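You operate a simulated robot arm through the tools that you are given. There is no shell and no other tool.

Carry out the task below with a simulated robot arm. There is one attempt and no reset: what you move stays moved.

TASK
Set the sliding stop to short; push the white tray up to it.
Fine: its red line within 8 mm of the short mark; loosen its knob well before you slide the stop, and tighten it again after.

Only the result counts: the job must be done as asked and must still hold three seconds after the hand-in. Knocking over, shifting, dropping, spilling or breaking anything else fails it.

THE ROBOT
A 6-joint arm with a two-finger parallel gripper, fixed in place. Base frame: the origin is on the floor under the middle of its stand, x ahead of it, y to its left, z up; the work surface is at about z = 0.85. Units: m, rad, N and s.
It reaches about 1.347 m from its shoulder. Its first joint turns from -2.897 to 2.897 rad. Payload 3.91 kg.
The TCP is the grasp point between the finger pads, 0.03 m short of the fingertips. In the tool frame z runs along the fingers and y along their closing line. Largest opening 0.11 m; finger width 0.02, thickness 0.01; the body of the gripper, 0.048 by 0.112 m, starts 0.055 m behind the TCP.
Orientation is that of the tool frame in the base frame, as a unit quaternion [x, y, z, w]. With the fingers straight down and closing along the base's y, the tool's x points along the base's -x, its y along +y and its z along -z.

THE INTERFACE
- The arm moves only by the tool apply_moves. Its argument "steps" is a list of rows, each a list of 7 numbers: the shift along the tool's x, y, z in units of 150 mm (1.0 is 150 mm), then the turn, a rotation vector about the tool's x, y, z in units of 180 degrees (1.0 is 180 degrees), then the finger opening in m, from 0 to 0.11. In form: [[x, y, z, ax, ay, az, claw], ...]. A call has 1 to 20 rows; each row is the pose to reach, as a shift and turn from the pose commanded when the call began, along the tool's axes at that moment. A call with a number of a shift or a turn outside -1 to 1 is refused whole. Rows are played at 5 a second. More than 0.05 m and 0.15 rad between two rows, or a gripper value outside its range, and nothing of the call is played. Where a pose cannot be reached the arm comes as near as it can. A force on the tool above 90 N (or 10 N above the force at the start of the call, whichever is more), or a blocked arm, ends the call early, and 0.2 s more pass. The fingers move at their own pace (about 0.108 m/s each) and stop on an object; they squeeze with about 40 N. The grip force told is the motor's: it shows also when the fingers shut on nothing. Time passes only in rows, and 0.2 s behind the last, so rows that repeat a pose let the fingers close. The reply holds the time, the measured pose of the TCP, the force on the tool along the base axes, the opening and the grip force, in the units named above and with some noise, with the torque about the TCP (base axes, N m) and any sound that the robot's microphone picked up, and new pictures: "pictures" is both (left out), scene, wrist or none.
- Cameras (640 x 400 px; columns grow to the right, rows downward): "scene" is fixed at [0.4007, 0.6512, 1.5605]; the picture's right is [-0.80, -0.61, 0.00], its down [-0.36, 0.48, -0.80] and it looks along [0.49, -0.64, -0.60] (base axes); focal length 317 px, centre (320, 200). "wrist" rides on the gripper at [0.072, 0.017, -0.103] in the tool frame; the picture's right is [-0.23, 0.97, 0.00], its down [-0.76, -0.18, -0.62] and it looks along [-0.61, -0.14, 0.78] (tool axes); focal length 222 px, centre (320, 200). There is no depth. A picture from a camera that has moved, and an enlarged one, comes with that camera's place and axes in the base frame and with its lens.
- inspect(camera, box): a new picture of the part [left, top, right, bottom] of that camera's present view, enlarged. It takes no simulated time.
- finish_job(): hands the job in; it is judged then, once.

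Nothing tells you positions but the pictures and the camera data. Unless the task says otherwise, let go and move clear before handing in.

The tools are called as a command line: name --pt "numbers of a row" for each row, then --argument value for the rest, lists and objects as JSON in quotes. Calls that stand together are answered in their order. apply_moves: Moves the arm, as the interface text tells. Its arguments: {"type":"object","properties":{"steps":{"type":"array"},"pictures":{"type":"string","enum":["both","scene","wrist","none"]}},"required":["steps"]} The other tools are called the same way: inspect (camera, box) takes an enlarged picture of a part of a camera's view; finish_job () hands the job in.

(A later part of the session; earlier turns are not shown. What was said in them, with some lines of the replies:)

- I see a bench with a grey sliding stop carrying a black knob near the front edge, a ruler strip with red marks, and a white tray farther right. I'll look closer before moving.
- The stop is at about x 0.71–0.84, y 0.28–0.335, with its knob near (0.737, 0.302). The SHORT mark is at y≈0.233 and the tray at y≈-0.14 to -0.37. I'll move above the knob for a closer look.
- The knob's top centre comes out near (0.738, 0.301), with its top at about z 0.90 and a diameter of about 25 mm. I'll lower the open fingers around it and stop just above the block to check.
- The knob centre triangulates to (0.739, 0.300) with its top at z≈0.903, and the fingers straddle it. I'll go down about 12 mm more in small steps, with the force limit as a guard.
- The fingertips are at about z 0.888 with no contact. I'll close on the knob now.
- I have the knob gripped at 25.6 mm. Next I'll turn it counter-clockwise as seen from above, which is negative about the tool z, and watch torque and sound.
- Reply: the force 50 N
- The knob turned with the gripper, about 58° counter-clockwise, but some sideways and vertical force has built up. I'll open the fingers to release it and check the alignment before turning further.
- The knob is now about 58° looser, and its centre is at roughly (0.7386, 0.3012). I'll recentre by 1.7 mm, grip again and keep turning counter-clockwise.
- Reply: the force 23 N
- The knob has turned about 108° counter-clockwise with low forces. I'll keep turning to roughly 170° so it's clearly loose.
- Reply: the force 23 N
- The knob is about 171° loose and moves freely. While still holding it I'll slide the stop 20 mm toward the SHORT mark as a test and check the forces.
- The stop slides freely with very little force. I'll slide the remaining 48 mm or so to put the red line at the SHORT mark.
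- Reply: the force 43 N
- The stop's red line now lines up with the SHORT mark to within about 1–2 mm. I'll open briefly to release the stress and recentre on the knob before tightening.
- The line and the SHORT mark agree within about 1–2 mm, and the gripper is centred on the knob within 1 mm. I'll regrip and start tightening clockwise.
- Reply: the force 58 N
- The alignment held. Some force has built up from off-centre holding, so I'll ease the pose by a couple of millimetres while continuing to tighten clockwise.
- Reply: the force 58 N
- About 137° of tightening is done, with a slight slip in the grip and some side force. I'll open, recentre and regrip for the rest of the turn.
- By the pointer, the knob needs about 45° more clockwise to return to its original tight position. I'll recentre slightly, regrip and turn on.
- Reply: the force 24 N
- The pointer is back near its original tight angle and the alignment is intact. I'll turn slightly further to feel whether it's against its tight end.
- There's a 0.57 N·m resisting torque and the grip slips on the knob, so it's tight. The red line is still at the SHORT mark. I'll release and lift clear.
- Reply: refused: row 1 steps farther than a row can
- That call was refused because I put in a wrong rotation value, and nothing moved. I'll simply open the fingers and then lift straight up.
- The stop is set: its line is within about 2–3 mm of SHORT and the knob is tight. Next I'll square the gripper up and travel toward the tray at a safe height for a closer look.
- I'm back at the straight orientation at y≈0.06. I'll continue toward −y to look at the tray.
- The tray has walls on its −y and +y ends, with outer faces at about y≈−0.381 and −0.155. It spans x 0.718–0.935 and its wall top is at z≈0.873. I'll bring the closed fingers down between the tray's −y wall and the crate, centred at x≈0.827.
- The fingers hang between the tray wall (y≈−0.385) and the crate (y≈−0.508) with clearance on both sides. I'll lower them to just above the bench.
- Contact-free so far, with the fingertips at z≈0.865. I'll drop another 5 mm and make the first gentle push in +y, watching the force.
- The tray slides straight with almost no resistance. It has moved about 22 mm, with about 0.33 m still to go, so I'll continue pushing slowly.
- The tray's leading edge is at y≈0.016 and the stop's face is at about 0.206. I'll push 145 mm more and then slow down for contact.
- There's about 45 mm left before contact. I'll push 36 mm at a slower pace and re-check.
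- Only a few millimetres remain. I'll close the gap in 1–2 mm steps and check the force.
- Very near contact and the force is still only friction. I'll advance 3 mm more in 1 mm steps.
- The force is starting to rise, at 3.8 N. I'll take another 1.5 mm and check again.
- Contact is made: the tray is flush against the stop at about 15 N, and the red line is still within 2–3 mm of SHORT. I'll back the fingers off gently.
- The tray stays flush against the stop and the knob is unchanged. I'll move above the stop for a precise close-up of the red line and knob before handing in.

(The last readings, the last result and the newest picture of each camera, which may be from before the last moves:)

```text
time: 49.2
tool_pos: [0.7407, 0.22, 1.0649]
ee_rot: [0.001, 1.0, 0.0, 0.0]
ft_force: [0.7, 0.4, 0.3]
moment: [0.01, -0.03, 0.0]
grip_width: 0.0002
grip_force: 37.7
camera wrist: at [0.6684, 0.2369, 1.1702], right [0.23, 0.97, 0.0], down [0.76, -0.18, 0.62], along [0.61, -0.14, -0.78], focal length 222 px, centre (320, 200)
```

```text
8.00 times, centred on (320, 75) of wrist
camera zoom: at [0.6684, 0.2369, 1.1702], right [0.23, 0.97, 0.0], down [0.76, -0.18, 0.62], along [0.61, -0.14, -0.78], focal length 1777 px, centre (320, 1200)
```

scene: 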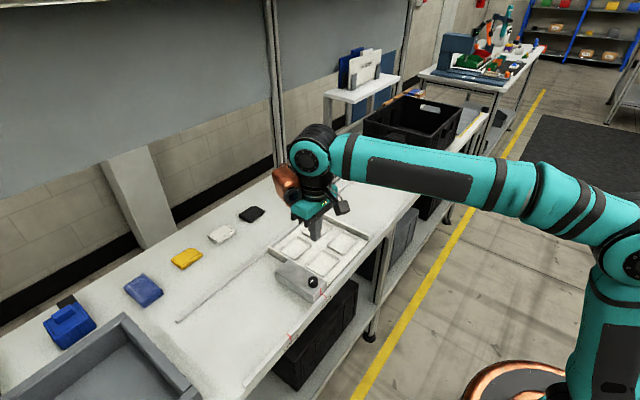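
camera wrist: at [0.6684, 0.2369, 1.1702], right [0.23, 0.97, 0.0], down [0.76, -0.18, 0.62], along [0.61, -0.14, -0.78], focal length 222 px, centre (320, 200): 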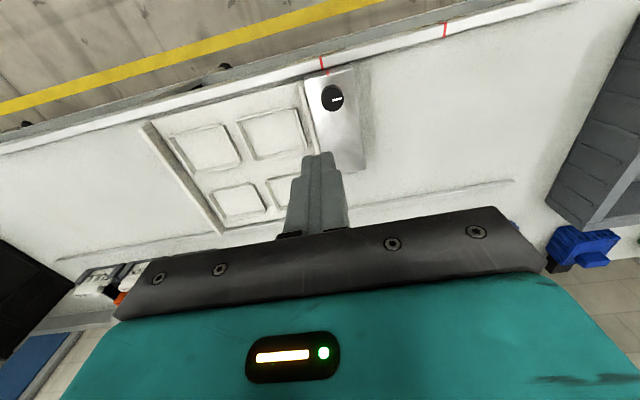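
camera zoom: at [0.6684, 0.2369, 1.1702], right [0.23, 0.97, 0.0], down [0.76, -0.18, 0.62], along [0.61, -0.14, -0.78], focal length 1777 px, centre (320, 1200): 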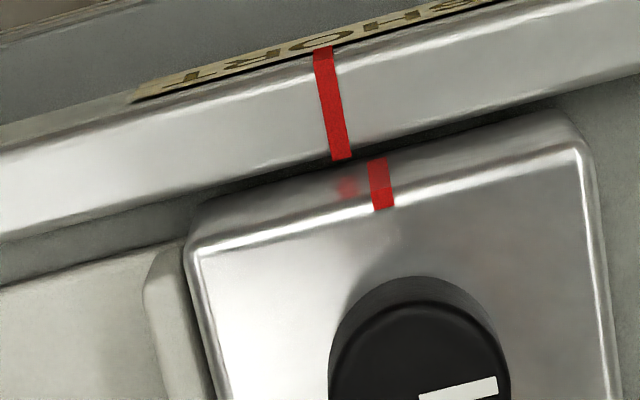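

The line sits about 4–5 mm from the SHORT mark, within the 8 mm allowance, and the pointer is back at its original tight direction. I'll check that the tray is flush with the stop along its whole contact edge.

inspect --camera "wrist" --box '[280, 70, 376, 190]'

inspect --camera "scene" --box '[264, 240, 344, 300]'

inspect --camera "wrist" --box '[120, 60, 360, 250]'

```text
3.33 times, centred on (328, 130) of wrist
camera zoom: at [0.6684, 0.2369, 1.1702], right [0.23, 0.97, 0.0], down [0.76, -0.18, 0.62], along [0.61, -0.14, -0.78], focal length 740 px, centre (293, 433)
```

zoom: 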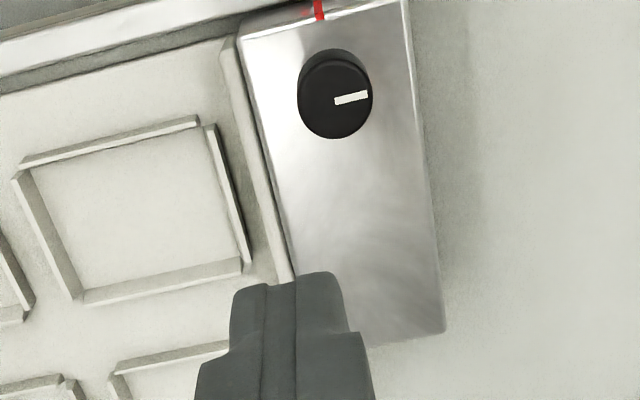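

```text
6.67 times, centred on (304, 270) of scene
camera zoom: at [0.4007, 0.6512, 1.5605], right [-0.8, -0.61, 0.0], down [-0.36, 0.48, -0.8], along [0.49, -0.64, -0.6], focal length 2112 px, centre (427, -267)
```

zoom: 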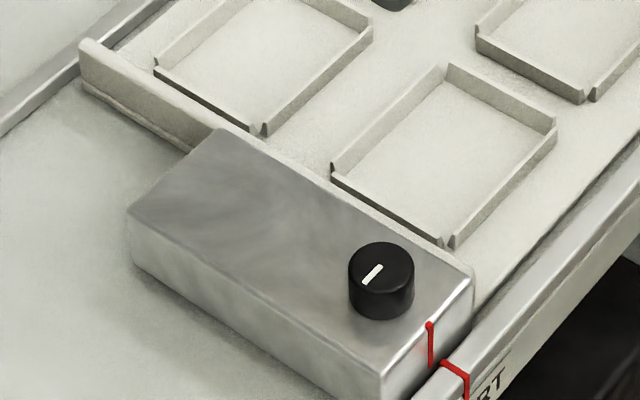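

```text
2.11 times, centred on (240, 155) of wrist
camera zoom: at [0.6684, 0.2369, 1.1702], right [0.23, 0.97, 0.0], down [0.76, -0.18, 0.62], along [0.61, -0.14, -0.78], focal length 468 px, centre (488, 295)
```

zoom: 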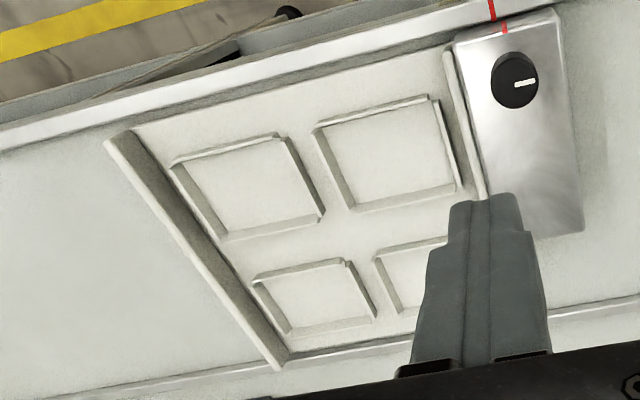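

The tray is flush with the stop, the knob is tight and nothing else was disturbed. I'll raise the arm clear and then hand in.

apply_moves --pt "0.1 0 -0.25 0 0 0 0.0" --pt "0.2 0 -0.5 0 0 0 0.0" --pt "0.3 0 -0.75 0 0 0 0.0" --pt "0.3 0 -0.95 0 0 0 0.0" --pt "0.3 0 -0.95 0 0 0 0.0" --pictures "scene"

inspect --camera "scene" --box '[264, 210, 376, 310]'

```text
time: 50.4
tool_pos: [0.6938, 0.2172, 1.2128]
ee_rot: [0.0, 1.0, 0.0, 0.0]
ft_force: [-0.4, 0.4, 0.5]
moment: [0.01, 0.02, -0.02]
grip_width: 0.0001
grip_force: 37.6
```

scene: 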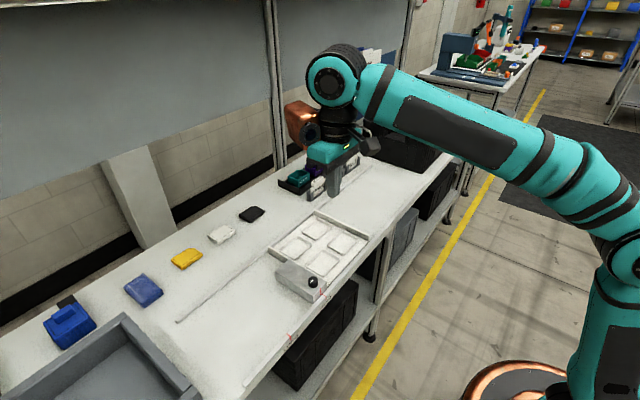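

```text
4.00 times, centred on (320, 260) of scene
camera zoom: at [0.4007, 0.6512, 1.5605], right [-0.8, -0.61, 0.0], down [-0.36, 0.48, -0.8], along [0.49, -0.64, -0.6], focal length 1267 px, centre (320, -40)
```

zoom: 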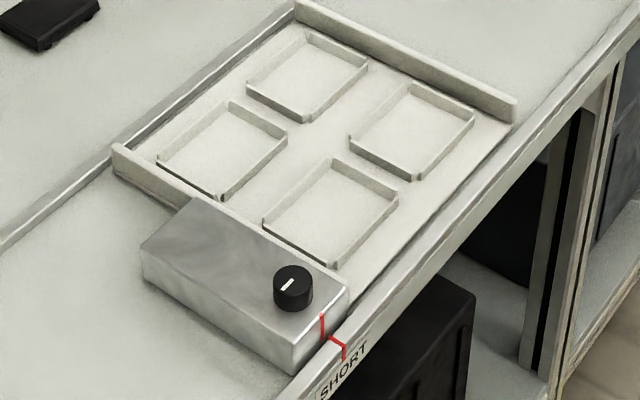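

The stop is at SHORT with its knob tight, the tray rests flush against it, and the arm is clear, so I'm handing in the job.

finish_job

```text
The job is handed in.
```

The stop is set to SHORT, its knob is tight again, and the white tray is pushed up flush against it. I've handed the job in but haven't seen the verdict.

- **Line position:** the red line is about 3–5 mm from the SHORT mark, depending on which camera I measure from, so it is inside the 8 mm limit. It lined up to within 1–2 mm after the slide. It then crept a couple of millimetres during the last of the tightening and when the tray pressed against the stop.
- **Knob:** I loosened it about 171° before sliding the stop. I then turned it back until it resisted and the fingers slipped on it, and the pointer is at its original tight direction.
- **Tray:** it slid straight along the channel and met the stop with about 15 N. It stayed against the stop after I backed the fingers off.

I didn't see anything else on the bench move.
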